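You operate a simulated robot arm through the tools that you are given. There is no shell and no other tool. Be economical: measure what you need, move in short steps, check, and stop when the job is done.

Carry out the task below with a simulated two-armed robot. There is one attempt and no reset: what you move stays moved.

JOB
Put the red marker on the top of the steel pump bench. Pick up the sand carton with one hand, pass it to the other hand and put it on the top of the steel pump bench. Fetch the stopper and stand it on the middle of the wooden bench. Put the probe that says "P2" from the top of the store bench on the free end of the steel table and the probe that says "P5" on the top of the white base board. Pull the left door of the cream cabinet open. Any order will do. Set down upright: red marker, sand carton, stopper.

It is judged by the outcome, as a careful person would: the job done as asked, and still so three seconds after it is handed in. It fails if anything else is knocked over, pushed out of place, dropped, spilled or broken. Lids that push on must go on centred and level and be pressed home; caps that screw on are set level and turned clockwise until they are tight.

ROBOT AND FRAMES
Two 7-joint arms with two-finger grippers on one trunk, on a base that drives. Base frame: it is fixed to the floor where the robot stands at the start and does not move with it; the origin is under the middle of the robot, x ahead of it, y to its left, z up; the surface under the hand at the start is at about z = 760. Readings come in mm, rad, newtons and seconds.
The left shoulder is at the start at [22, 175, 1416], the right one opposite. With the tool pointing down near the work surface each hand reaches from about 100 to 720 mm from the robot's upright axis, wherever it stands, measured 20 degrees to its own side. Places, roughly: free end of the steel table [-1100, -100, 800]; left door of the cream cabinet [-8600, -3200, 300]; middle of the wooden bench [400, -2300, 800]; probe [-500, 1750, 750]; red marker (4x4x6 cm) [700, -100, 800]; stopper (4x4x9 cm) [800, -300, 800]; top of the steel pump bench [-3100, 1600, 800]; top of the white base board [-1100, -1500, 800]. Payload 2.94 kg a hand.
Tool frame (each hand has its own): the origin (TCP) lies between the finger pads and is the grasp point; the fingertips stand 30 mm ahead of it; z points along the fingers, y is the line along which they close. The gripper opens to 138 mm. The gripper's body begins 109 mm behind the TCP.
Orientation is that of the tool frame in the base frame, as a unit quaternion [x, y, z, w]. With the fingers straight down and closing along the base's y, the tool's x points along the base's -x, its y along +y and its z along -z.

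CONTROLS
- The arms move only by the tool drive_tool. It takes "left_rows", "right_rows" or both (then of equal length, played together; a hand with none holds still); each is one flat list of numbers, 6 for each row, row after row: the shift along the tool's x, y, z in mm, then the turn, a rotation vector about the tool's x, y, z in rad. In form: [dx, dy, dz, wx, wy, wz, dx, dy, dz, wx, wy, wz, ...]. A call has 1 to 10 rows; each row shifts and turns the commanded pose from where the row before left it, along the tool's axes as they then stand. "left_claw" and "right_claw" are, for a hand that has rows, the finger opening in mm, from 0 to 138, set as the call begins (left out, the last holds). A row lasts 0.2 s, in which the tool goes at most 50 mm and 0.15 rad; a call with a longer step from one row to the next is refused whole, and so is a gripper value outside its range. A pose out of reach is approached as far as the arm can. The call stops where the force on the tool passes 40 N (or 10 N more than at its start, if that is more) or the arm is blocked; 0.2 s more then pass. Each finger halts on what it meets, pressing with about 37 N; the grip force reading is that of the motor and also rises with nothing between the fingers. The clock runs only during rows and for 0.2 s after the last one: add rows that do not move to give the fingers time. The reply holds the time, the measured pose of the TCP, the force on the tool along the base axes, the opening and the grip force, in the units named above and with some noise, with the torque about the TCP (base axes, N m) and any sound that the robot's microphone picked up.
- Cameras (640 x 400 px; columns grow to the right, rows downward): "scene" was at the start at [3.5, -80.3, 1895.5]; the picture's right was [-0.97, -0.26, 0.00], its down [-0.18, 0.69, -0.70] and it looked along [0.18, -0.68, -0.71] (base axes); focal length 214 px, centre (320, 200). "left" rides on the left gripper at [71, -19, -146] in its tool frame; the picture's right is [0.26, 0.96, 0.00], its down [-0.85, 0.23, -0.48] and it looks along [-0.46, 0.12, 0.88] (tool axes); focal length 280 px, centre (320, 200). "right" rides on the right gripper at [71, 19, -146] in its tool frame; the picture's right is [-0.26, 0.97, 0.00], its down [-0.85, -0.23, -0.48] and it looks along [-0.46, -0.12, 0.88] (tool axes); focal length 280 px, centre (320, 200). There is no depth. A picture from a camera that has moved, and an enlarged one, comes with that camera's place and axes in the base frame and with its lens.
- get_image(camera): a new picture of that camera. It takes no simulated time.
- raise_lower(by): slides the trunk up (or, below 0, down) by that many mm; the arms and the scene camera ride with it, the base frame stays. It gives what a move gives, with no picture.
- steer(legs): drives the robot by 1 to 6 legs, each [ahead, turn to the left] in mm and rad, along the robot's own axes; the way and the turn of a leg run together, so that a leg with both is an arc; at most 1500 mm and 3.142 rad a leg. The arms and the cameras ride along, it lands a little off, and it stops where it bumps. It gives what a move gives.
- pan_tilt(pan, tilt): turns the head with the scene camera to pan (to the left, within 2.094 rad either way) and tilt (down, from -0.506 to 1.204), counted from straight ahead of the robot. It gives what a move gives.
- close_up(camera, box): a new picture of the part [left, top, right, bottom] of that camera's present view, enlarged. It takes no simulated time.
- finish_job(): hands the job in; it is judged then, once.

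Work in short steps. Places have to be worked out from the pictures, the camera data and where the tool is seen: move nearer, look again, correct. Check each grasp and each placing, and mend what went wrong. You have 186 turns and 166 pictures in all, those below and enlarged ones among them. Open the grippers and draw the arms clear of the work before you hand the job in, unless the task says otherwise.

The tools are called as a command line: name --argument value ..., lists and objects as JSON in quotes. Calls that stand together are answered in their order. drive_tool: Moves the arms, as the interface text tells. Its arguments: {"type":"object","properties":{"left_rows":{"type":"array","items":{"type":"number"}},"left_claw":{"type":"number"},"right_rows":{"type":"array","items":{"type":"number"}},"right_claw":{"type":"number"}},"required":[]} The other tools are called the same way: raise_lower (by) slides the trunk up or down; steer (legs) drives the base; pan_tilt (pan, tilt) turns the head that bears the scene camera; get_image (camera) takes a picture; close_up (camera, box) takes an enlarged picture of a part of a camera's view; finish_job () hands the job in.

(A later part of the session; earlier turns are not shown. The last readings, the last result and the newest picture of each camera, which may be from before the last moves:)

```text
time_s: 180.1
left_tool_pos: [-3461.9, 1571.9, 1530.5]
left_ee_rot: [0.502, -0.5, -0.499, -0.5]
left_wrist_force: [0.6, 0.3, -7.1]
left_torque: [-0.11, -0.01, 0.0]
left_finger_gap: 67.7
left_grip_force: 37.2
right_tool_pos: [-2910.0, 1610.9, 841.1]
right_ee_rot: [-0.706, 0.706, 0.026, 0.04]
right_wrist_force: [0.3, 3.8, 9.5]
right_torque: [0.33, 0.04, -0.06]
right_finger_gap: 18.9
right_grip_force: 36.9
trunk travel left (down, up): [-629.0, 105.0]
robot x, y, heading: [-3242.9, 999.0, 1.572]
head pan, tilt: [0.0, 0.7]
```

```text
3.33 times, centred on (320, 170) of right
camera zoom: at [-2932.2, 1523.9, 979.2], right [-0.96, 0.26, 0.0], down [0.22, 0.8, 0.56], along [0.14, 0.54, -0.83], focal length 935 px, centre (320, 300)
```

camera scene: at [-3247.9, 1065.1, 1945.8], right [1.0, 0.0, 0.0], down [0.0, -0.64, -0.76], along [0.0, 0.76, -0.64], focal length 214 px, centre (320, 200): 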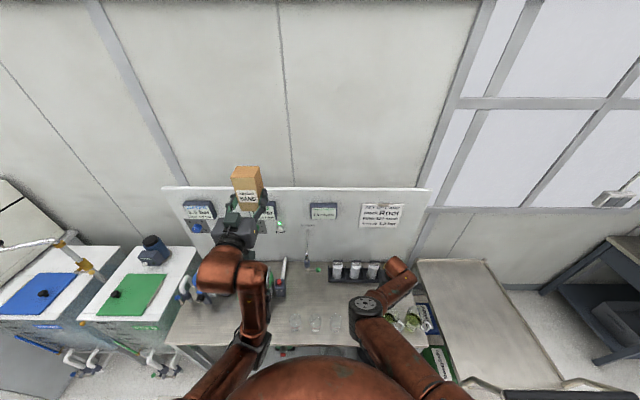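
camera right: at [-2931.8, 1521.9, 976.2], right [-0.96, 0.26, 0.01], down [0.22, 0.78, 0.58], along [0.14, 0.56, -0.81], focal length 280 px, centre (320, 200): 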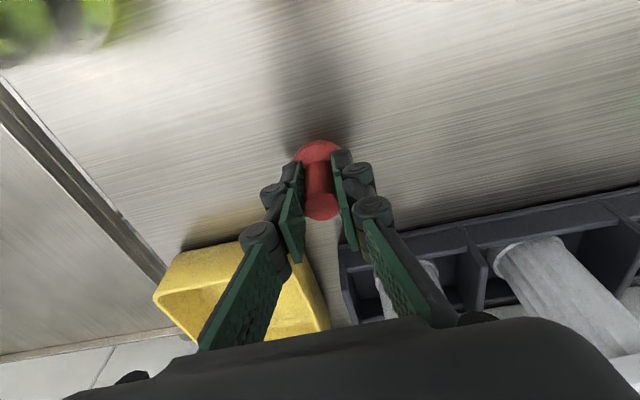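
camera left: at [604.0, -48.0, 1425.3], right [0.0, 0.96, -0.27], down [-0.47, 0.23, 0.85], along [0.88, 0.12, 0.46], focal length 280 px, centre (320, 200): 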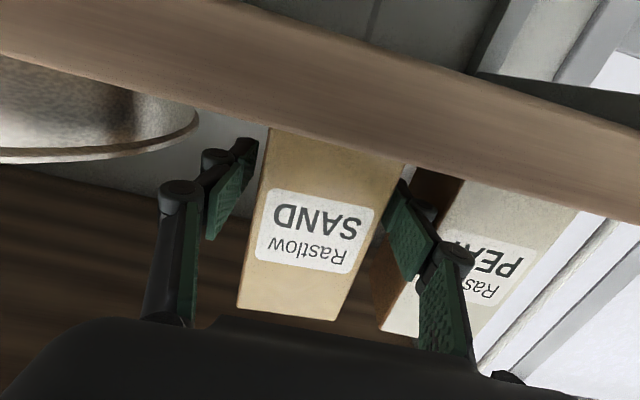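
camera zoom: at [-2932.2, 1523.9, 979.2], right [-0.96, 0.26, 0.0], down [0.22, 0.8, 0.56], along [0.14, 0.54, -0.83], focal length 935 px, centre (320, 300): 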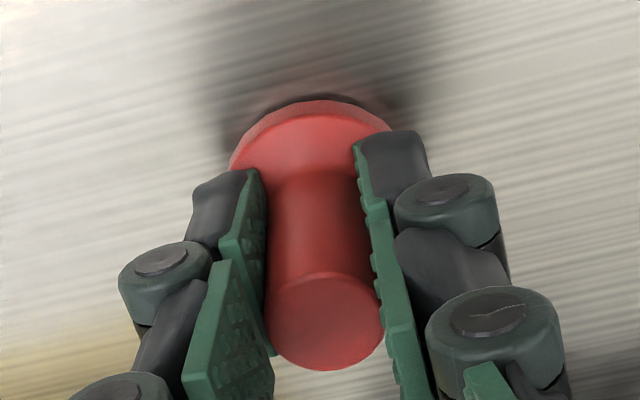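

It stands on the surface with little load. I open the fingers.

drive_tool --right_rows '[0, 0, 0, 0, 0, 0, 0, 0, 0, 0, 0, 0, 0, 0, 0, 0, 0, 0, 0, 0, 0, 0, 0, 0]' --right_claw 56

close_up --camera "right" --box '[200, 90, 440, 250]'

```text
time_s: 181.1
left_tool_pos: [-3459.2, 1572.6, 1529.4]
left_ee_rot: [0.502, -0.5, -0.498, -0.5]
left_wrist_force: [0.5, -0.6, -6.6]
left_torque: [-0.06, 0.02, -0.06]
left_finger_gap: 67.5
left_grip_force: 36.9
right_tool_pos: [-2909.3, 1610.6, 839.7]
right_ee_rot: [0.706, -0.706, -0.026, -0.04]
right_wrist_force: [0.3, 0.4, 0.4]
right_torque: [0.02, 0.0, -0.02]
right_finger_gap: 56.0
right_grip_force: 0.1
trunk travel left (down, up): [-629.0, 105.0]
robot x, y, heading: [-3238.8, 998.9, 1.578]
head pan, tilt: [0.0, 0.7]
```

```text
2.50 times, centred on (320, 170) of right
camera zoom: at [-2931.7, 1524.5, 978.9], right [-0.96, 0.26, 0.0], down [0.22, 0.8, 0.56], along [0.14, 0.54, -0.83], focal length 701 px, centre (320, 275)
```

zoom: 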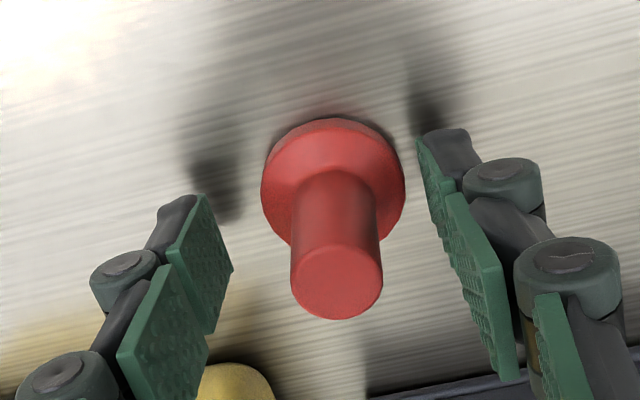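

The red marker stands upright on the pump bench. I raise the right hand straight up.

drive_tool --right_rows '[0, 0, -30, 0, 0, 0, 0, 0, -45, 0, 0, 0, 0, 0, -45, 0, 0, 0, 0, 0, -45, 0, 0, 0, 0, 0, -45, 0, 0, 0, 0, 0, -45, 0, 0, 0, 0, 0, -45, 0, 0, 0, 0, 0, -45, 0, 0, 0, 0, 0, -45, 0, 0, 0]'

drive_tool --right_rows '[20, -12, -30, 0, 0, -0.131, 20, -12, -30, 0, 0, -0.131, 20, -12, -30, 0, 0, -0.131, 0, 0, -40, 0, 0, -0.131, 0, 0, -40, 0, 0, -0.131, 0, 0, 0, 0, 0, -0.131]' --right_claw 110

get_image --camera "scene"

```text
time_s: 183.1
left_tool_pos: [-3461.1, 1570.9, 1529.7]
left_ee_rot: [0.503, -0.499, -0.498, -0.499]
left_wrist_force: [-0.1, 0.3, -6.4]
left_torque: [-0.1, 0.03, -0.02]
left_finger_gap: 67.2
left_grip_force: 37.3
right_tool_pos: [-2919.0, 1573.3, 1229.5]
right_ee_rot: [-0.706, 0.707, 0.025, 0.04]
right_wrist_force: [-0.8, 0.3, 0.2]
right_torque: [0.02, -0.01, 0.03]
right_finger_gap: 56.2
right_grip_force: 0.0
trunk travel left (down, up): [-629.0, 105.0]
robot x, y, heading: [-3244.4, 999.9, 1.573]
head pan, tilt: [0.0, 0.7]
```

```text
time_s: 184.5
left_tool_pos: [-3459.2, 1572.1, 1530.4]
left_ee_rot: [0.502, -0.5, -0.499, -0.499]
left_wrist_force: [1.6, 0.2, -7.0]
left_torque: [-0.08, -0.03, 0.01]
left_finger_gap: 67.4
left_grip_force: 36.9
right_tool_pos: [-2876.8, 1503.5, 1392.0]
right_ee_rot: [0.923, -0.381, -0.008, -0.047]
right_wrist_force: [-0.9, 0.4, -0.3]
right_torque: [0.0, -0.01, 0.01]
right_finger_gap: 110.0
right_grip_force: 0.0
trunk travel left (down, up): [-629.0, 105.0]
robot x, y, heading: [-3243.1, 997.1, 1.576]
head pan, tilt: [0.0, 0.7]
```

```text
74 pictures are left
camera scene: at [-3246.5, 1066.0, 1945.7], right [1.0, 0.0, 0.0], down [0.0, -0.64, -0.76], along [0.0, 0.76, -0.64], focal length 214 px, centre (320, 200)
```

scene: 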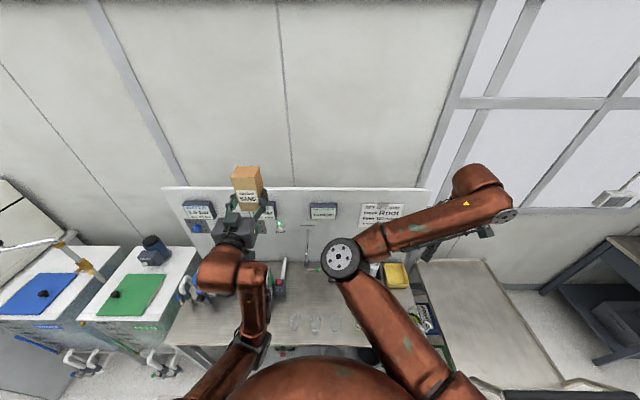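

The right hand waits high on the right. I lower the carton to z≈1190, then swing it to the middle-right.

drive_tool --left_rows '[48, 0, 0, 0, 0, 0, 48, 0, 0, 0, 0, 0, 48, 0, 0, 0, 0, 0, 48, 0, 0, 0, 0, 0, 48, 0, 0, 0, 0, 0, 48, 0, 0, 0, 0, 0, 48, 0, 0, 0, 0, 0]'

drive_tool --left_rows '[0, -45, -8, 0.131, 0, 0, 0, -45, 0, 0.131, 0, 0, 0, -45, 5, 0.131, 0, 0, 0, -45, 10, 0.131, 0, 0, 0, -45, 15, 0.131, 0, 0, 0, -40, 25, 0.131, 0, 0, 0, -32, 32, 0, 0, 0, 0, -32, 32, 0, 0, 0]'

get_image --camera "scene"

```text
time_s: 186.1
left_tool_pos: [-3470.3, 1572.0, 1198.7]
left_ee_rot: [-0.482, 0.513, 0.515, 0.49]
left_wrist_force: [0.4, -0.2, -6.6]
left_torque: [-0.11, 0.0, 0.02]
left_finger_gap: 67.4
left_grip_force: 36.7
right_tool_pos: [-2877.7, 1503.6, 1394.2]
right_ee_rot: [0.923, -0.382, -0.007, -0.048]
right_wrist_force: [0.0, -0.6, 0.4]
right_torque: [0.01, -0.02, 0.01]
right_finger_gap: 110.1
right_grip_force: 0.0
trunk travel left (down, up): [-629.0, 105.0]
robot x, y, heading: [-3244.2, 1000.9, 1.579]
head pan, tilt: [0.0, 0.7]
```

```text
time_s: 187.9
left_tool_pos: [-3091.1, 1530.5, 1195.2]
left_ee_rot: [-0.272, 0.654, 0.27, 0.652]
left_wrist_force: [0.1, -0.1, -7.3]
left_torque: [-0.04, 0.04, 0.02]
left_finger_gap: 67.1
left_grip_force: 36.6
right_tool_pos: [-2875.5, 1502.7, 1391.8]
right_ee_rot: [0.923, -0.382, -0.009, -0.047]
right_wrist_force: [0.5, 0.0, -0.1]
right_torque: [0.01, 0.05, -0.01]
right_finger_gap: 110.0
right_grip_force: 0.0
trunk travel left (down, up): [-629.0, 105.0]
robot x, y, heading: [-3242.1, 1001.2, 1.576]
head pan, tilt: [0.0, 0.7]
```

```text
73 pictures are left
camera scene: at [-3244.1, 1065.6, 1945.7], right [1.0, 0.0, 0.0], down [0.0, -0.64, -0.76], along [0.0, 0.76, -0.64], focal length 214 px, centre (320, 200)
```

scene: 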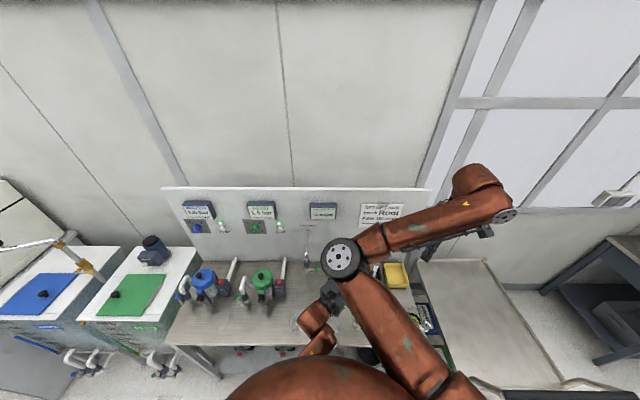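

The carton now points 45° to the right at about [-3091,1530,1195]. I level the right tool and move it over the carton at z≈1390.

drive_tool --right_rows '[0, 0, -5, -0.04, 0.027, 0, 0, 0, 0, -0.04, 0.027, 0, -34.2, 26.6, 0, 0, 0, 0, -34.2, 26.6, 0, 0, 0, 0, -34.2, 26.6, 0, 0, 0, 0, -34.2, 26.6, 0, 0, 0, 0, -34.2, 26.6, 0, 0, 0, 0, 0, 0, 0, 0, 0, 0]' --right_claw 110

get_image --camera "right"

```text
time_s: 189.7
left_tool_pos: [-3093.3, 1530.1, 1195.7]
left_ee_rot: [-0.273, 0.653, 0.27, 0.653]
left_wrist_force: [-0.9, -1.2, -7.0]
left_torque: [-0.09, 0.08, 0.02]
left_finger_gap: 67.5
left_grip_force: 37.4
right_tool_pos: [-3095.4, 1528.5, 1398.5]
right_ee_rot: [0.924, -0.383, 0.001, -0.001]
right_wrist_force: [0.1, -0.2, 0.8]
right_torque: [0.02, 0.01, 0.01]
right_finger_gap: 110.0
right_grip_force: 0.1
trunk travel left (down, up): [-629.0, 105.0]
robot x, y, heading: [-3242.2, 999.4, 1.582]
head pan, tilt: [0.0, 0.7]
```

```text
72 pictures are left
camera right: at [-3059.5, 1462.8, 1543.4], right [-0.87, -0.5, 0.0], down [-0.44, 0.76, 0.47], along [-0.23, 0.41, -0.88], focal length 280 px, centre (320, 200)
```

right: 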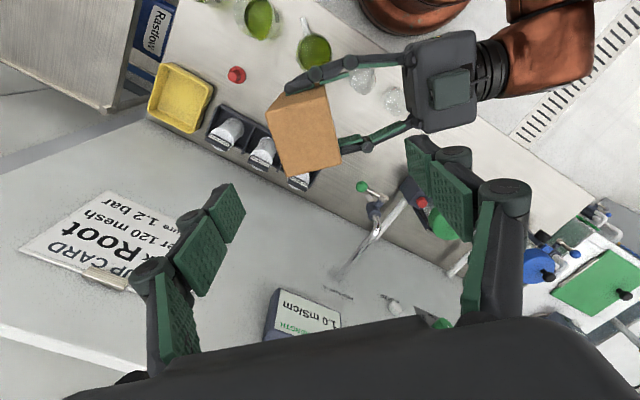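

I have a clear view: the carton's top centre is at about [-3080,1529], top z≈1285. I correct and descend so the fingers straddle its front and back faces.

drive_tool --right_rows '[10.5, -10.5, 20, 0, 0, 0, 0, 0, 35, 0, 0, 0, 0, 0, 35, 0, 0, 0, 0, 0, 0, 0, 0, 0]' --right_claw 105

get_image --camera "right"

```text
time_s: 190.7
left_tool_pos: [-3093.3, 1529.0, 1196.9]
left_ee_rot: [-0.272, 0.653, 0.271, 0.653]
left_wrist_force: [0.1, -0.3, -6.6]
left_torque: [-0.06, 0.07, -0.02]
left_finger_gap: 67.4
left_grip_force: 37.2
right_tool_pos: [-3079.0, 1527.6, 1308.5]
right_ee_rot: [0.924, -0.382, 0.001, 0.0]
right_wrist_force: [-0.8, -0.5, 0.2]
right_torque: [-0.01, 0.0, -0.05]
right_finger_gap: 105.3
right_grip_force: 0.1
trunk travel left (down, up): [-629.0, 105.0]
robot x, y, heading: [-3240.9, 996.8, 1.575]
head pan, tilt: [0.0, 0.7]
```

```text
71 pictures are left
camera right: at [-3041.9, 1462.5, 1453.1], right [-0.87, -0.5, 0.0], down [-0.44, 0.76, 0.47], along [-0.23, 0.41, -0.88], focal length 280 px, centre (320, 200)
```

right: 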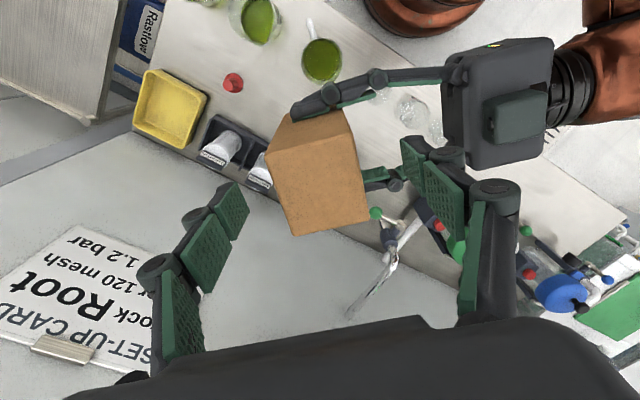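

Aligned. I go down another 58 mm.

drive_tool --right_rows '[0, 0, 20, 0, 0, 0, 0, 0, 20, 0, 0, 0, 0, 0, 18, 0, 0, 0, 0, 0, 0, 0, 0, 0]' --right_claw 105

get_image --camera "right"

```text
time_s: 191.7
left_tool_pos: [-3092.8, 1529.8, 1196.3]
left_ee_rot: [-0.272, 0.653, 0.27, 0.653]
left_wrist_force: [0.2, 0.7, -6.7]
left_torque: [-0.06, 0.04, 0.01]
left_finger_gap: 67.5
left_grip_force: 37.0
right_tool_pos: [-3074.8, 1534.6, 1252.1]
right_ee_rot: [0.924, -0.382, 0.001, 0.0]
right_wrist_force: [-0.8, 0.8, 0.7]
right_torque: [-0.01, 0.02, 0.0]
right_finger_gap: 104.9
right_grip_force: 0.0
right hand out of reach, approached as far as the arm can: row 3
trunk travel left (down, up): [-629.0, 105.0]
robot x, y, heading: [-3245.3, 997.0, 1.577]
head pan, tilt: [0.0, 0.7]
```

```text
70 pictures are left
camera right: at [-3038.4, 1468.7, 1398.0], right [-0.87, -0.5, 0.0], down [-0.44, 0.76, 0.47], along [-0.24, 0.41, -0.88], focal length 280 px, centre (320, 200)
```

right: 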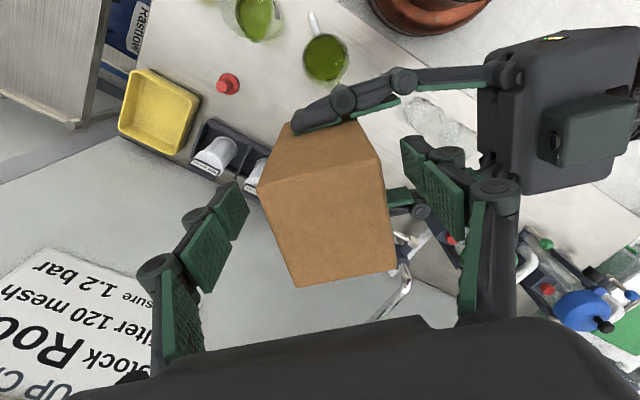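

The fingers stand on either side of the carton. I close the right hand.

drive_tool --right_rows '[0, 0, 0, 0, 0, 0, 0, 0, 0, 0, 0, 0, 0, 0, 0, 0, 0, 0, 0, 0, 0, 0, 0, 0, 0, 0, 0, 0, 0, 0]' --right_claw 20

get_image --camera "right"

```text
time_s: 192.9
left_tool_pos: [-3092.0, 1530.7, 1194.8]
left_ee_rot: [-0.273, 0.654, 0.269, 0.653]
left_wrist_force: [18.7, 22.6, -13.0]
left_torque: [-0.85, 0.75, 0.28]
left_finger_gap: 67.2
left_grip_force: 37.0
right_tool_pos: [-3076.4, 1533.2, 1251.7]
right_ee_rot: [0.924, -0.381, -0.001, 0.006]
right_wrist_force: [-19.4, -21.5, 6.6]
right_torque: [-0.54, 0.51, 0.04]
right_finger_gap: 59.6
right_grip_force: 36.8
trunk travel left (down, up): [-629.0, 105.0]
robot x, y, heading: [-3247.0, 996.4, 1.575]
head pan, tilt: [0.0, 0.7]
```

```text
69 pictures are left
camera right: at [-3039.2, 1468.3, 1397.4], right [-0.87, -0.5, 0.01], down [-0.44, 0.77, 0.47], along [-0.24, 0.41, -0.88], focal length 280 px, centre (320, 200)
```

right: 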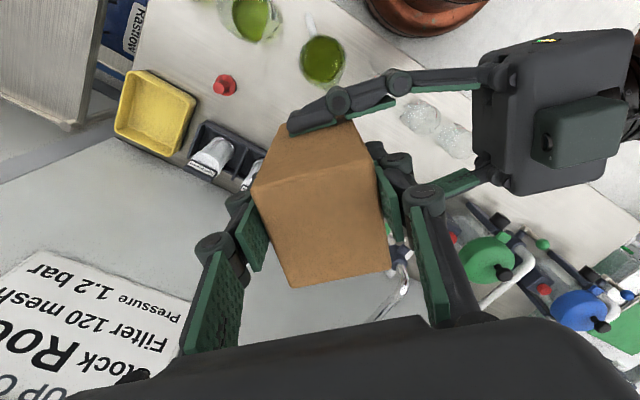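

The right hand holds it (59.6 mm). I open the left hand and draw it straight back.

drive_tool --left_rows '[0, 0, 0, 0, 0, 0, 0, 0, 0, 0, 0, 0, 0, 0, 0, 0, 0, 0, 0, 0, 0, 0, 0, 0]' --left_claw 105

drive_tool --left_rows '[0, 0, -40, 0, 0, 0, 0, 0, -40, 0, 0, 0, 0, 0, -40, 0, 0, 0, 0, 20, -35, 0, 0, 0, 0, 40, -20, 0, 0, 0, 0, 45, 0, 0, 0, 0, 0, 45, 0, 0, 0, 0]'

get_image --camera "right"

get_image --camera "scene"

```text
time_s: 193.9
left_tool_pos: [-3092.9, 1530.1, 1196.1]
left_ee_rot: [-0.271, 0.653, 0.269, 0.654]
left_wrist_force: [0.6, -0.5, 0.0]
left_torque: [-0.01, 0.0, 0.01]
left_finger_gap: 105.0
left_grip_force: 0.0
right_tool_pos: [-3074.4, 1533.6, 1251.5]
right_ee_rot: [0.924, -0.383, 0.002, 0.0]
right_wrist_force: [-1.0, 0.9, 1.1]
right_torque: [-0.08, -0.05, 0.01]
right_finger_gap: 59.3
right_grip_force: 36.7
trunk travel left (down, up): [-629.0, 105.0]
robot x, y, heading: [-3245.4, 996.3, 1.574]
head pan, tilt: [0.0, 0.7]
```

```text
time_s: 195.5
left_tool_pos: [-3324.4, 1511.6, 1194.9]
left_ee_rot: [-0.273, 0.653, 0.268, 0.654]
left_wrist_force: [-0.2, -0.1, 0.8]
left_torque: [0.03, -0.01, -0.01]
left_finger_gap: 105.0
left_grip_force: 0.0
right_tool_pos: [-3076.0, 1535.4, 1252.1]
right_ee_rot: [0.924, -0.383, 0.002, 0.001]
right_wrist_force: [0.4, 0.6, -0.1]
right_torque: [-0.1, -0.07, 0.0]
right_finger_gap: 59.4
right_grip_force: 36.7
trunk travel left (down, up): [-629.0, 105.0]
robot x, y, heading: [-3242.2, 999.1, 1.577]
head pan, tilt: [0.0, 0.7]
```

```text
68 pictures are left
camera right: at [-3040.0, 1470.0, 1397.7], right [-0.87, -0.5, 0.0], down [-0.44, 0.76, 0.47], along [-0.23, 0.41, -0.88], focal length 280 px, centre (320, 200)
```

right: 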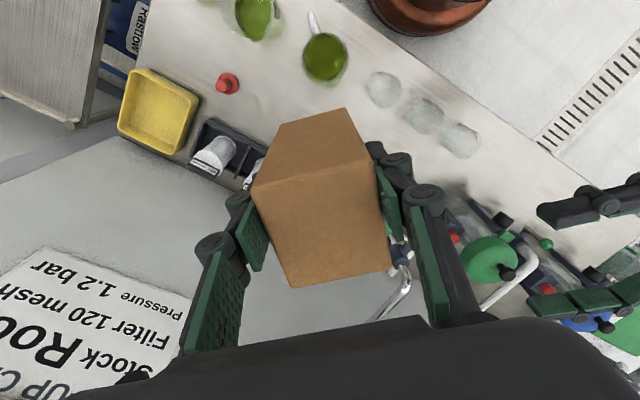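

```text
67 pictures are left
camera scene: at [-3249.2, 1066.7, 1945.7], right [1.0, 0.01, 0.0], down [0.0, -0.65, -0.76], along [0.0, 0.76, -0.65], focal length 214 px, centre (320, 200)
```

scene: 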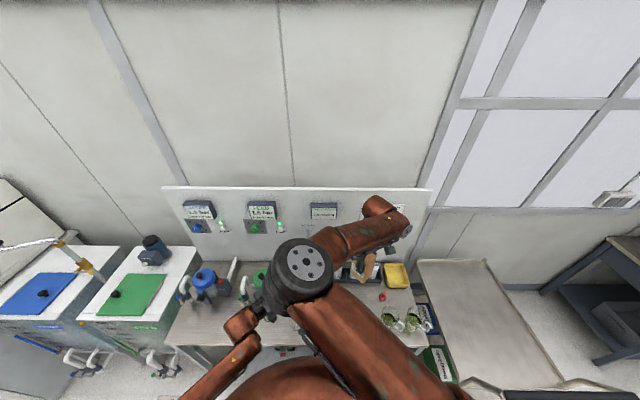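

The carton is handed over and the left hand is clear. I carry it forward over the free strip at [-3050,1615] and begin lowering.

drive_tool --right_rows '[-19, -37.5, 0, 0, 0, 0, -19, -37.5, 0, 0, 0, 0, 0, 0, 40, 0, 0, 0, 0, 0, 40, 0, 0, 0, 0, 0, 40, 0, 0, 0, 0, 0, 40, 0, 0, 0, 0, 0, 0, 0, 0, 0]'

get_image --camera "right"

get_image --camera "scene"

```text
time_s: 197.1
left_tool_pos: [-3323.7, 1510.8, 1195.8]
left_ee_rot: [-0.272, 0.653, 0.269, 0.654]
left_wrist_force: [-0.1, 0.0, 0.4]
left_torque: [0.01, 0.01, 0.03]
left_finger_gap: 104.9
left_grip_force: 0.1
right_tool_pos: [-3046.6, 1615.2, 1090.9]
right_ee_rot: [0.924, -0.383, 0.001, 0.0]
right_wrist_force: [0.5, 0.5, -6.6]
right_torque: [-0.03, -0.07, 0.0]
right_finger_gap: 59.3
right_grip_force: 36.9
trunk travel left (down, up): [-629.0, 105.0]
robot x, y, heading: [-3245.1, 1002.8, 1.578]
head pan, tilt: [0.0, 0.7]
```

```text
66 pictures are left
camera right: at [-3011.1, 1549.2, 1237.5], right [-0.87, -0.5, 0.0], down [-0.44, 0.76, 0.47], along [-0.23, 0.41, -0.88], focal length 280 px, centre (320, 200)
```

right: 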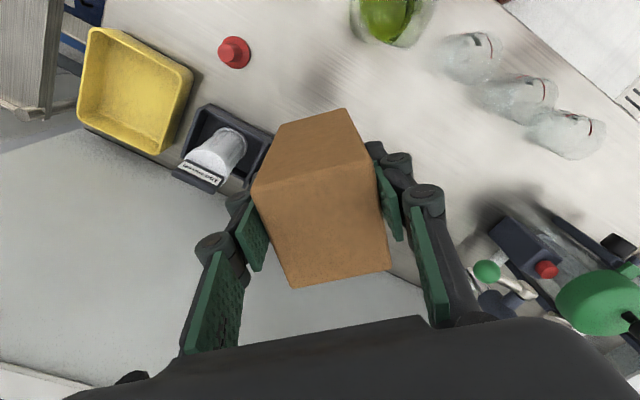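

```text
65 pictures are left
camera scene: at [-3247.1, 1064.7, 1945.8], right [1.0, 0.0, 0.0], down [0.0, -0.64, -0.76], along [0.0, 0.76, -0.64], focal length 214 px, centre (320, 200)
```

scene: 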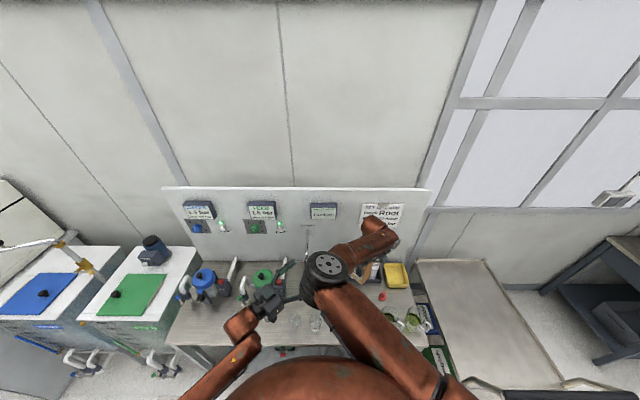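

Path is clear. I pull the left hand back further while the carton comes down, shifted 12 mm away from the rack.

drive_tool --left_rows '[0, 10, -38, 0, 0, 0, 0, 10, -38, 0, 0, 0, 0, 10, -38, 0, 0, 0, 0, 0, 0, 0, 0, 0, 0, 0, 0, 0, 0, 0, 0, 0, 0, 0, 0, 0]' --right_rows '[4, 4, 35, 0, 0, 0, 4, 4, 35, 0, 0, 0, 0, 0, 35, 0, 0, 0, 0, 0, 35, 0, 0, 0, 0, 0, 25, 0, 0, 0, 0, 0, 0, 0, 0, 0]'

get_image --camera "right"

```text
time_s: 198.5
left_tool_pos: [-3425.3, 1450.4, 1194.6]
left_ee_rot: [-0.272, 0.653, 0.27, 0.654]
left_wrist_force: [-0.1, 0.5, 0.4]
left_torque: [-0.03, 0.01, -0.01]
left_finger_gap: 105.1
left_grip_force: 0.1
right_tool_pos: [-3047.7, 1603.7, 927.6]
right_ee_rot: [0.924, -0.383, 0.001, -0.001]
right_wrist_force: [1.1, 0.1, -6.8]
right_torque: [-0.03, -0.03, -0.02]
right_finger_gap: 59.4
right_grip_force: 37.0
trunk travel left (down, up): [-629.0, 105.0]
robot x, y, heading: [-3243.8, 999.3, 1.577]
head pan, tilt: [0.0, 0.7]
```

```text
64 pictures are left
camera right: at [-3011.3, 1538.6, 1073.0], right [-0.87, -0.5, 0.0], down [-0.44, 0.76, 0.47], along [-0.23, 0.41, -0.88], focal length 280 px, centre (320, 200)
```

right: 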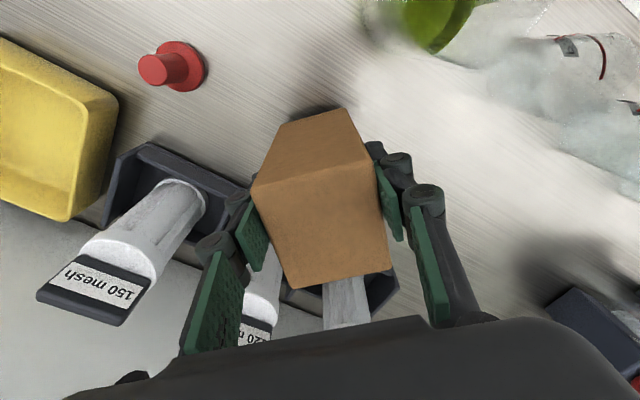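

The rack's front edge is close to the far finger (y≈1668). I shift 12 mm back toward the robot and lower until contact.

drive_tool --right_rows '[8.5, 8.5, 0, 0, 0, 0, 0, 0, 8, 0, 0, 0, 0, 0, 6, 0, 0, 0, 0, 0, 6, 0, 0, 0, 0, 0, 5, 0, 0, 0, 0, 0, 4, 0, 0, 0, 0, 0, 4, 0, 0, 0]'

```text
time_s: 200.1
left_tool_pos: [-3426.3, 1447.2, 1196.3]
left_ee_rot: [-0.271, 0.652, 0.27, 0.655]
left_wrist_force: [-0.6, 0.1, -0.4]
left_torque: [0.0, -0.01, -0.02]
left_finger_gap: 105.1
left_grip_force: 0.1
right_tool_pos: [-3045.3, 1592.5, 900.2]
right_ee_rot: [0.923, -0.384, 0.001, -0.006]
right_wrist_force: [2.4, -3.9, 35.8]
right_torque: [-0.16, -0.05, -0.62]
right_finger_gap: 60.0
right_grip_force: 36.4
trunk travel left (down, up): [-629.0, 105.0]
robot x, y, heading: [-3248.1, 996.7, 1.575]
head pan, tilt: [0.0, 0.7]
```

Contact at TCP 900. I ease up 4 mm and release a little.

drive_tool --right_rows '[0, 0, -4, 0, 0, 0, 0, 0, 0, 0, 0, 0]'

drive_tool --right_rows '[0, 0, 0, 0, 0, 0, 0, 0, 0, 0, 0, 0, 0, 0, 0, 0, 0, 0]' --right_claw 78

get_image --camera "right"

```text
time_s: 200.7
left_tool_pos: [-3425.0, 1449.5, 1194.7]
left_ee_rot: [-0.271, 0.653, 0.269, 0.654]
left_wrist_force: [0.1, 0.3, -0.9]
left_torque: [0.01, 0.0, -0.01]
left_finger_gap: 104.9
left_grip_force: 0.0
right_tool_pos: [-3045.8, 1589.1, 899.2]
right_ee_rot: [0.924, -0.383, 0.001, -0.002]
right_wrist_force: [2.2, 7.1, 17.8]
right_torque: [0.83, -0.12, -0.08]
right_finger_gap: 59.2
right_grip_force: 37.0
trunk travel left (down, up): [-629.0, 105.0]
robot x, y, heading: [-3243.7, 999.4, 1.575]
head pan, tilt: [0.0, 0.7]
```

```text
time_s: 201.5
left_tool_pos: [-3424.6, 1449.9, 1195.7]
left_ee_rot: [-0.271, 0.653, 0.268, 0.654]
left_wrist_force: [0.6, -0.1, 0.3]
left_torque: [0.0, -0.02, 0.02]
left_finger_gap: 105.3
left_grip_force: 0.1
right_tool_pos: [-3045.5, 1590.2, 898.1]
right_ee_rot: [0.924, -0.383, 0.002, 0.0]
right_wrist_force: [0.2, 0.1, 0.4]
right_torque: [-0.03, -0.02, 0.0]
right_finger_gap: 78.2
right_grip_force: 0.0
trunk travel left (down, up): [-629.0, 105.0]
robot x, y, heading: [-3245.6, 999.6, 1.577]
head pan, tilt: [0.0, 0.7]
```

```text
63 pictures are left
camera right: at [-3010.1, 1523.9, 1044.1], right [-0.87, -0.5, 0.0], down [-0.44, 0.76, 0.47], along [-0.23, 0.41, -0.88], focal length 280 px, centre (320, 200)
```

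right: 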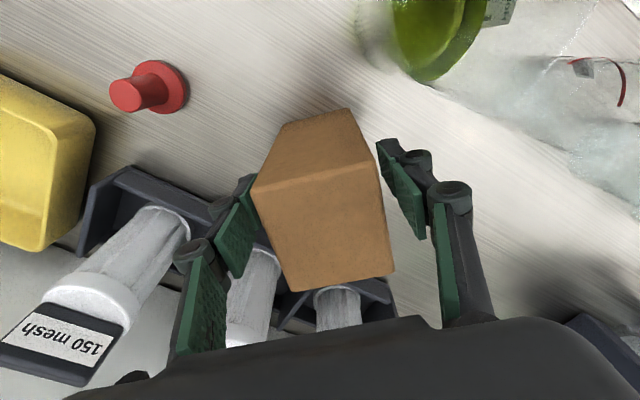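

The carton stands upright. I raise the right hand straight up.

drive_tool --right_rows '[0, 0, -20, 0, 0, 0, 0, 0, -40, 0, 0, 0, 0, 0, -45, 0, 0, 0, 0, 0, -45, 0, 0, 0, 0, 0, -45, 0, 0, 0, 0, 0, -45, 0, 0, 0, 0, 0, -45, 0, 0, 0]'

get_image --camera "right"

```text
time_s: 203.1
left_tool_pos: [-3425.7, 1449.7, 1194.1]
left_ee_rot: [-0.271, 0.653, 0.27, 0.654]
left_wrist_force: [-0.1, 0.0, -0.4]
left_torque: [-0.01, -0.01, 0.01]
left_finger_gap: 105.0
left_grip_force: 0.0
right_tool_pos: [-3046.8, 1589.9, 1184.5]
right_ee_rot: [0.924, -0.383, 0.002, 0.0]
right_wrist_force: [-0.4, 0.7, 0.1]
right_torque: [0.01, 0.01, 0.05]
right_finger_gap: 78.2
right_grip_force: 0.0
trunk travel left (down, up): [-629.0, 105.0]
robot x, y, heading: [-3244.2, 998.5, 1.576]
head pan, tilt: [0.0, 0.7]
```

```text
62 pictures are left
camera right: at [-3011.2, 1524.2, 1331.8], right [-0.87, -0.5, 0.0], down [-0.44, 0.76, 0.47], along [-0.23, 0.41, -0.88], focal length 280 px, centre (320, 200)
```

right: 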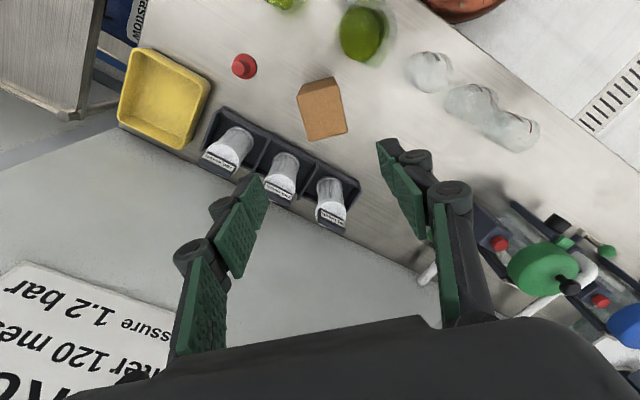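

Both items stand well on the pump bench. I back off and drive to the store bench for the probes.

steer --legs '[[-290, 0], [0, -1.576], [1300, 0], [1150, 0], [0, 1.571]]'

pan_tilt --pan -0.3 --tilt 0.65

get_image --camera "scene"

```text
time_s: 224.5
left_tool_pos: [-954.9, 1175.2, 1194.6]
left_ee_rot: [-0.277, 0.65, 0.274, 0.652]
left_wrist_force: [-0.2, 0.6, -0.6]
left_torque: [-0.01, 0.03, -0.01]
left_finger_gap: 104.9
left_grip_force: 0.1
right_tool_pos: [-579.9, 1322.0, 1184.3]
right_ee_rot: [0.927, -0.376, 0.002, 0.0]
right_wrist_force: [0.2, -0.2, -1.0]
right_torque: [-0.03, 0.0, 0.03]
right_finger_gap: 77.8
right_grip_force: 0.2
trunk travel left (down, up): [-629.0, 105.0]
robot x, y, heading: [-770.2, 726.3, 1.59]
head pan, tilt: [0.0, 0.7]
```

```text
time_s: 225.3
left_tool_pos: [-956.4, 1176.1, 1195.5]
left_ee_rot: [-0.277, 0.651, 0.275, 0.651]
left_wrist_force: [-1.4, 0.1, 0.6]
left_torque: [0.02, 0.0, 0.0]
left_finger_gap: 105.0
left_grip_force: 0.1
right_tool_pos: [-579.8, 1322.3, 1184.8]
right_ee_rot: [0.927, -0.376, 0.001, -0.001]
right_wrist_force: [-0.3, -1.0, -0.1]
right_torque: [0.04, 0.0, 0.0]
right_finger_gap: 77.9
right_grip_force: 0.1
trunk travel left (down, up): [-629.0, 105.0]
robot x, y, heading: [-766.3, 730.1, 1.595]
head pan, tilt: [-0.3, 0.649]
```

```text
61 pictures are left
camera scene: at [-746.2, 791.1, 1950.1], right [0.96, -0.28, 0.0], down [-0.17, -0.58, -0.8], along [0.22, 0.77, -0.6], focal length 214 px, centre (320, 200)
```

scene: 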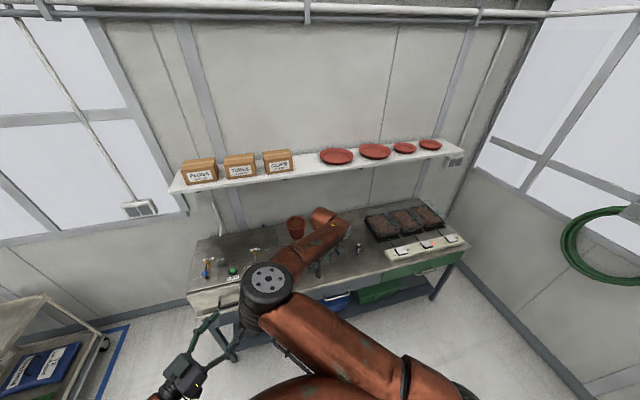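

I zoom in on the bench and use the right camera.

get_image --camera "right"

close_up --camera "scene" --box '[280, 200, 480, 320]'

```text
60 pictures are left
camera right: at [-542.0, 1257.1, 1330.9], right [-0.86, -0.51, 0.0], down [-0.45, 0.76, 0.47], along [-0.24, 0.41, -0.88], focal length 280 px, centre (320, 200)
```

right: 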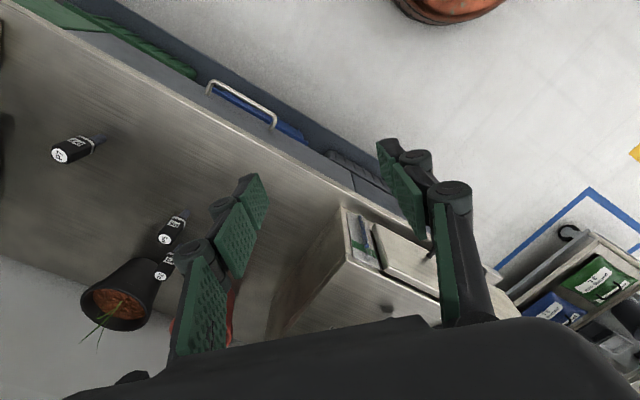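

```text
3.20 times, centred on (380, 260) of scene
camera zoom: at [-746.2, 791.1, 1950.1], right [0.96, -0.28, 0.0], down [-0.17, -0.58, -0.8], along [0.22, 0.77, -0.6], focal length 686 px, centre (128, 8)
```

zoom: 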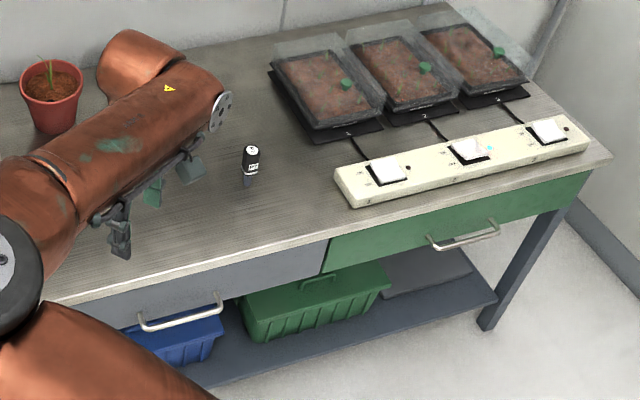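

Three probes stand there. I zoom in on their labels.

close_up --camera "right" --box '[120, 190, 216, 290]'

close_up --camera "right" --box '[40, 120, 120, 180]'

```text
4.00 times, centred on (168, 240) of right
camera zoom: at [-542.0, 1257.1, 1330.9], right [-0.86, -0.51, 0.0], down [-0.45, 0.76, 0.47], along [-0.24, 0.41, -0.88], focal length 1122 px, centre (928, 40)
```

zoom: 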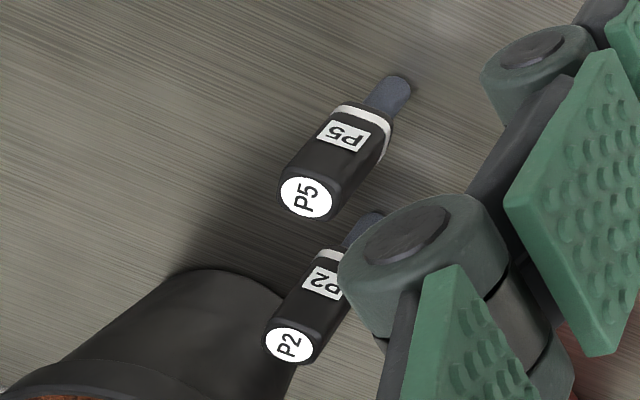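

```text
6.67 times, centred on (80, 150) of right
camera zoom: at [-542.0, 1257.1, 1330.9], right [-0.86, -0.51, 0.0], down [-0.45, 0.76, 0.47], along [-0.24, 0.41, -0.88], focal length 1869 px, centre (1920, 533)
```

zoom: 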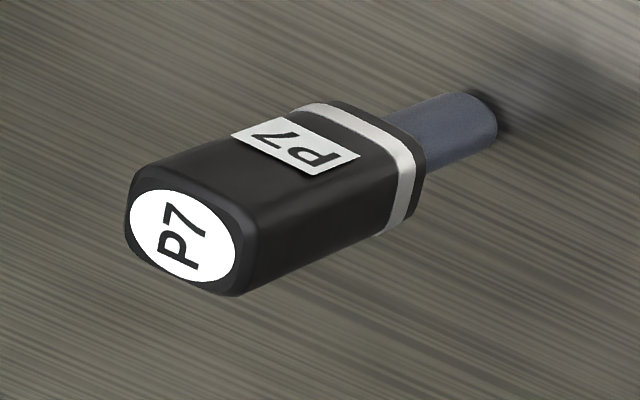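

P5 stands at about [-446,1704], P2 behind it at [-462,1804], P7 apart. I reset both hands to point down (left pitched back, right unwound) before going nearer.

drive_tool --left_rows '[0, 0, 0, 0, 0.148, 0, 0, 0, 0, 0, 0.148, 0, 0, 0, 0, 0, 0.148, 0, 0, 0, 0, 0, 0.148, 0, 0, 0, 0, 0, 0.148, 0, 0, 0, 0, 0, 0.148, 0, 0, 0, 0, 0, 0.148, 0, 0, 0, 0, 0, 0.148, 0, 0, 0, 0, 0, 0.148, 0, 0, 0, 0, 0, 0.148, 0]' --right_rows '[0, 0, 15, 0, 0, 0.0785, 0, 0, 15, 0, 0, 0.0785, 0, 0, 15, 0, 0, 0.0785, 0, 0, 15, 0, 0, 0.0785, 0, 0, 15, 0, 0, 0.0785, 0, 0, 15, 0, 0, 0.0785, 0, 0, 15, 0, 0, 0.0785, 0, 0, 15, 0, 0, 0.0785, 0, 0, 15, 0, 0, 0.0785, 0, 0, 0, 0, 0, 0.0785]'

get_image --camera "scene"

```text
time_s: 227.5
left_tool_pos: [-955.3, 1173.6, 1196.3]
left_ee_rot: [-0.389, 0.92, 0.018, 0.041]
left_wrist_force: [0.0, -1.0, 0.2]
left_torque: [0.07, 0.01, -0.05]
left_finger_gap: 104.9
left_grip_force: 0.0
right_tool_pos: [-577.7, 1321.6, 1049.0]
right_ee_rot: [0.712, -0.702, 0.0, -0.002]
right_wrist_force: [0.3, 0.1, -1.1]
right_torque: [-0.01, -0.01, -0.02]
right_finger_gap: 77.9
right_grip_force: 0.1
trunk travel left (down, up): [-629.0, 105.0]
robot x, y, heading: [-767.9, 731.2, 1.59]
head pan, tilt: [-0.3, 0.649]
```

```text
56 pictures are left
camera scene: at [-743.5, 787.9, 1950.2], right [0.96, -0.28, 0.0], down [-0.17, -0.58, -0.8], along [0.22, 0.77, -0.6], focal length 214 px, centre (320, 200)
```

scene: 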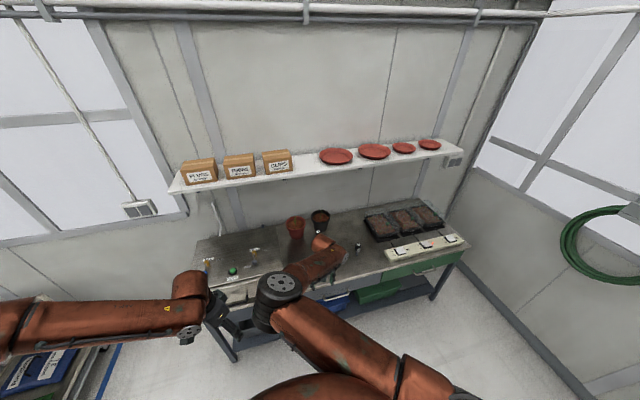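

I draw the right hand back 130 mm, then drive ahead 390 mm and look from the right camera.

drive_tool --right_rows '[45, 0, 0, 0, 0, 0, 45, 0, 0, 0, 0, 0, 40, 0, 0, 0, 0, 0]'

steer --legs '[[390, -0.02]]'

get_image --camera "right"

```text
time_s: 228.3
left_tool_pos: [-956.2, 1175.0, 1195.3]
left_ee_rot: [-0.39, 0.92, 0.017, 0.043]
left_wrist_force: [0.0, 0.4, 0.1]
left_torque: [-0.01, 0.0, 0.02]
left_finger_gap: 104.9
left_grip_force: 0.0
right_tool_pos: [-526.5, 1241.7, 1056.2]
right_ee_rot: [0.713, -0.702, 0.002, 0.001]
right_wrist_force: [-0.9, 0.2, 0.1]
right_torque: [0.0, -0.03, 0.0]
right_finger_gap: 78.2
right_grip_force: 0.1
right hand out of reach, approached as far as the arm can: row 1, 2, 3
trunk travel left (down, up): [-629.0, 105.0]
robot x, y, heading: [-772.7, 726.6, 1.588]
head pan, tilt: [-0.3, 0.649]
```

```text
time_s: 230.8
left_tool_pos: [-953.0, 1565.9, 1195.0]
left_ee_rot: [-0.383, 0.923, 0.016, 0.042]
left_wrist_force: [0.1, -0.3, -0.6]
left_torque: [0.0, -0.01, -0.06]
left_finger_gap: 105.0
left_grip_force: 0.0
right_tool_pos: [-522.2, 1627.5, 1056.3]
right_ee_rot: [-0.706, 0.708, -0.001, -0.001]
right_wrist_force: [-0.2, -0.6, -0.6]
right_torque: [0.0, -0.01, -0.01]
right_finger_gap: 78.1
right_grip_force: 0.1
trunk travel left (down, up): [-629.0, 105.0]
robot x, y, heading: [-770.5, 1117.5, 1.568]
head pan, tilt: [-0.3, 0.649]
```

```text
55 pictures are left
camera right: at [-541.2, 1554.9, 1202.1], right [-0.96, 0.26, 0.0], down [0.23, 0.85, 0.47], along [0.13, 0.46, -0.88], focal length 280 px, centre (320, 200)
```

right: 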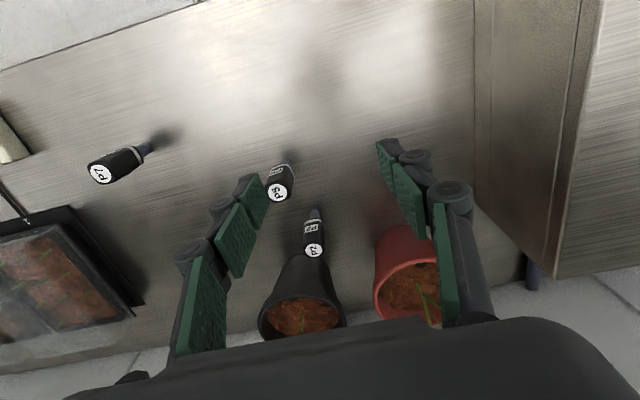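

P2's top is at about [-463,1808], P5's at [-447,1698]. I lower the right hand to z≈950 and move it forward over P2, fingers closing sideways.

drive_tool --right_rows '[0, 0, 45, 0, 0, 0, 0, -15, 45, 0, 0, 0, -30, -20, 16, 0, 0, 0, -40, -14, 0, 0, 0, 0, -40, -10, 0, 0, 0, 0, -40, 0, 0, 0, 0, 0, -25, 0, 0, 0, 0, 0, 0, 0, 0, 0, 0, 0]' --right_claw 64

get_image --camera "right"

```text
time_s: 232.6
left_tool_pos: [-952.9, 1566.7, 1195.7]
left_ee_rot: [-0.382, 0.923, 0.016, 0.041]
left_wrist_force: [0.1, 0.1, 0.6]
left_torque: [0.02, -0.01, -0.01]
left_finger_gap: 105.0
left_grip_force: 0.1
right_tool_pos: [-462.4, 1803.2, 948.6]
right_ee_rot: [-0.707, 0.707, -0.002, -0.001]
right_wrist_force: [0.3, 0.5, 0.2]
right_torque: [0.03, -0.02, -0.01]
right_finger_gap: 63.8
right_grip_force: 0.1
trunk travel left (down, up): [-629.0, 105.0]
robot x, y, heading: [-775.4, 1116.5, 1.577]
head pan, tilt: [-0.3, 0.649]
```

```text
54 pictures are left
camera right: at [-482.1, 1729.7, 1094.7], right [-0.96, 0.26, 0.0], down [0.23, 0.85, 0.47], along [0.13, 0.46, -0.88], focal length 280 px, centre (320, 200)
```

right: 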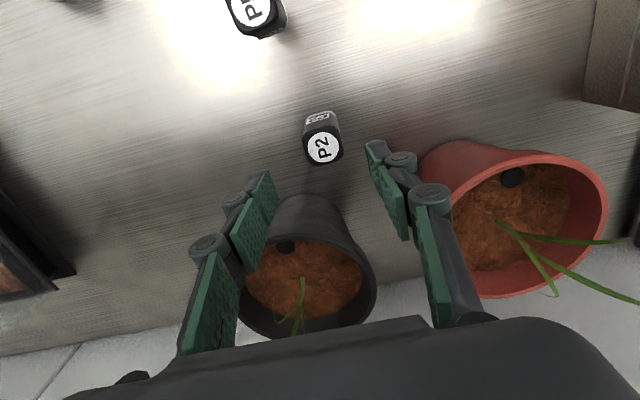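

P2 is centred between the fingers. I descend 103 mm and close.

drive_tool --right_rows '[2, 2, 35, 0, 0, 0, 0, 0, 35, 0, 0, 0, 0, 0, 33, 0, 0, 0, 0, 0, 0, 0, 0, 0]' --right_claw 64

get_image --camera "right"

```text
time_s: 233.6
left_tool_pos: [-953.1, 1567.9, 1194.0]
left_ee_rot: [-0.383, 0.923, 0.015, 0.043]
left_wrist_force: [-0.3, -0.3, 0.0]
left_torque: [-0.02, -0.02, 0.0]
left_finger_gap: 104.8
left_grip_force: 0.1
right_tool_pos: [-464.3, 1789.8, 847.5]
right_ee_rot: [-0.707, 0.707, -0.001, -0.001]
right_wrist_force: [-0.6, 0.5, 0.9]
right_torque: [0.04, -0.02, -0.02]
right_finger_gap: 64.0
right_grip_force: 0.1
right hand out of reach, approached as far as the arm can: row 3
trunk travel left (down, up): [-629.0, 105.0]
robot x, y, heading: [-774.1, 1116.7, 1.577]
head pan, tilt: [-0.3, 0.649]
```

```text
53 pictures are left
camera right: at [-484.0, 1717.3, 993.6], right [-0.96, 0.26, 0.0], down [0.23, 0.85, 0.47], along [0.13, 0.46, -0.88], focal length 280 px, centre (320, 200)
```

right: 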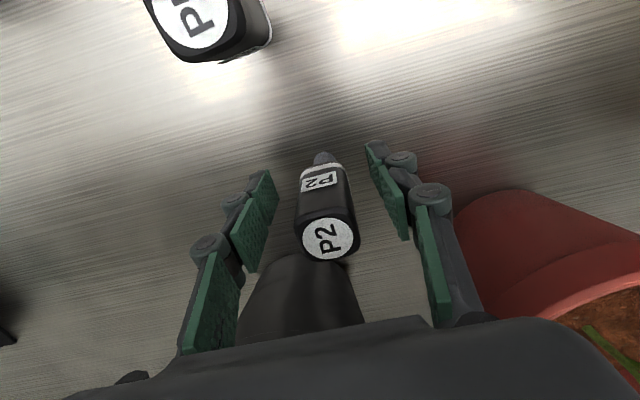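

The arm stopped 10 mm short of P2's centre. I drive the robot 12 mm ahead.

steer --legs '[[12, 0]]'

drive_tool --right_rows '[0, 0, 0, 0, 0, 0, 0, 0, 0, 0, 0, 0, 0, 0, 0, 0, 0, 0, 0, 0, 0, 0, 0, 0]' --right_claw 10

get_image --camera "right"

```text
time_s: 234.3
left_tool_pos: [-952.4, 1575.1, 1196.6]
left_ee_rot: [-0.382, 0.923, 0.018, 0.043]
left_wrist_force: [-0.5, -1.2, 0.7]
left_torque: [0.08, -0.01, 0.01]
left_finger_gap: 105.2
left_grip_force: 0.1
right_tool_pos: [-465.0, 1799.0, 850.4]
right_ee_rot: [-0.707, 0.707, 0.0, 0.0]
right_wrist_force: [0.5, -0.6, -0.1]
right_torque: [0.09, 0.0, -0.01]
right_finger_gap: 63.8
right_grip_force: 0.1
trunk travel left (down, up): [-629.0, 105.0]
robot x, y, heading: [-774.5, 1128.2, 1.572]
head pan, tilt: [-0.3, 0.649]
```

```text
time_s: 235.3
left_tool_pos: [-952.5, 1577.4, 1194.9]
left_ee_rot: [-0.382, 0.923, 0.016, 0.043]
left_wrist_force: [0.2, 0.1, 0.1]
left_torque: [0.0, -0.01, 0.0]
left_finger_gap: 104.9
left_grip_force: 0.0
right_tool_pos: [-462.7, 1800.4, 848.2]
right_ee_rot: [-0.706, 0.708, -0.001, -0.001]
right_wrist_force: [-0.3, -0.9, 0.1]
right_torque: [0.0, -0.01, 0.02]
right_finger_gap: 28.9
right_grip_force: 37.1
trunk travel left (down, up): [-629.0, 105.0]
robot x, y, heading: [-773.1, 1129.3, 1.572]
head pan, tilt: [-0.3, 0.649]
```

```text
52 pictures are left
camera right: at [-483.6, 1728.9, 993.9], right [-0.96, 0.26, 0.0], down [0.23, 0.85, 0.47], along [0.13, 0.46, -0.88], focal length 280 px, centre (320, 200)
```

right: 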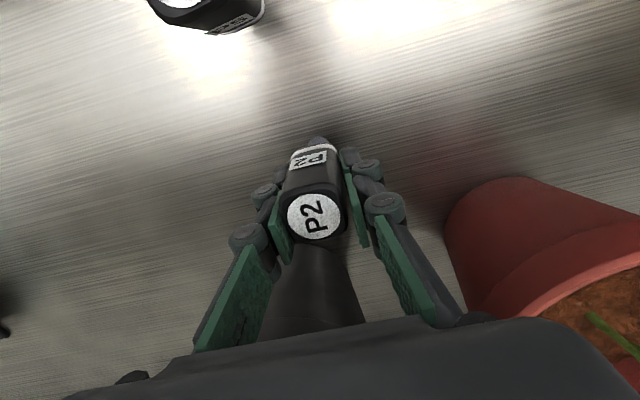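

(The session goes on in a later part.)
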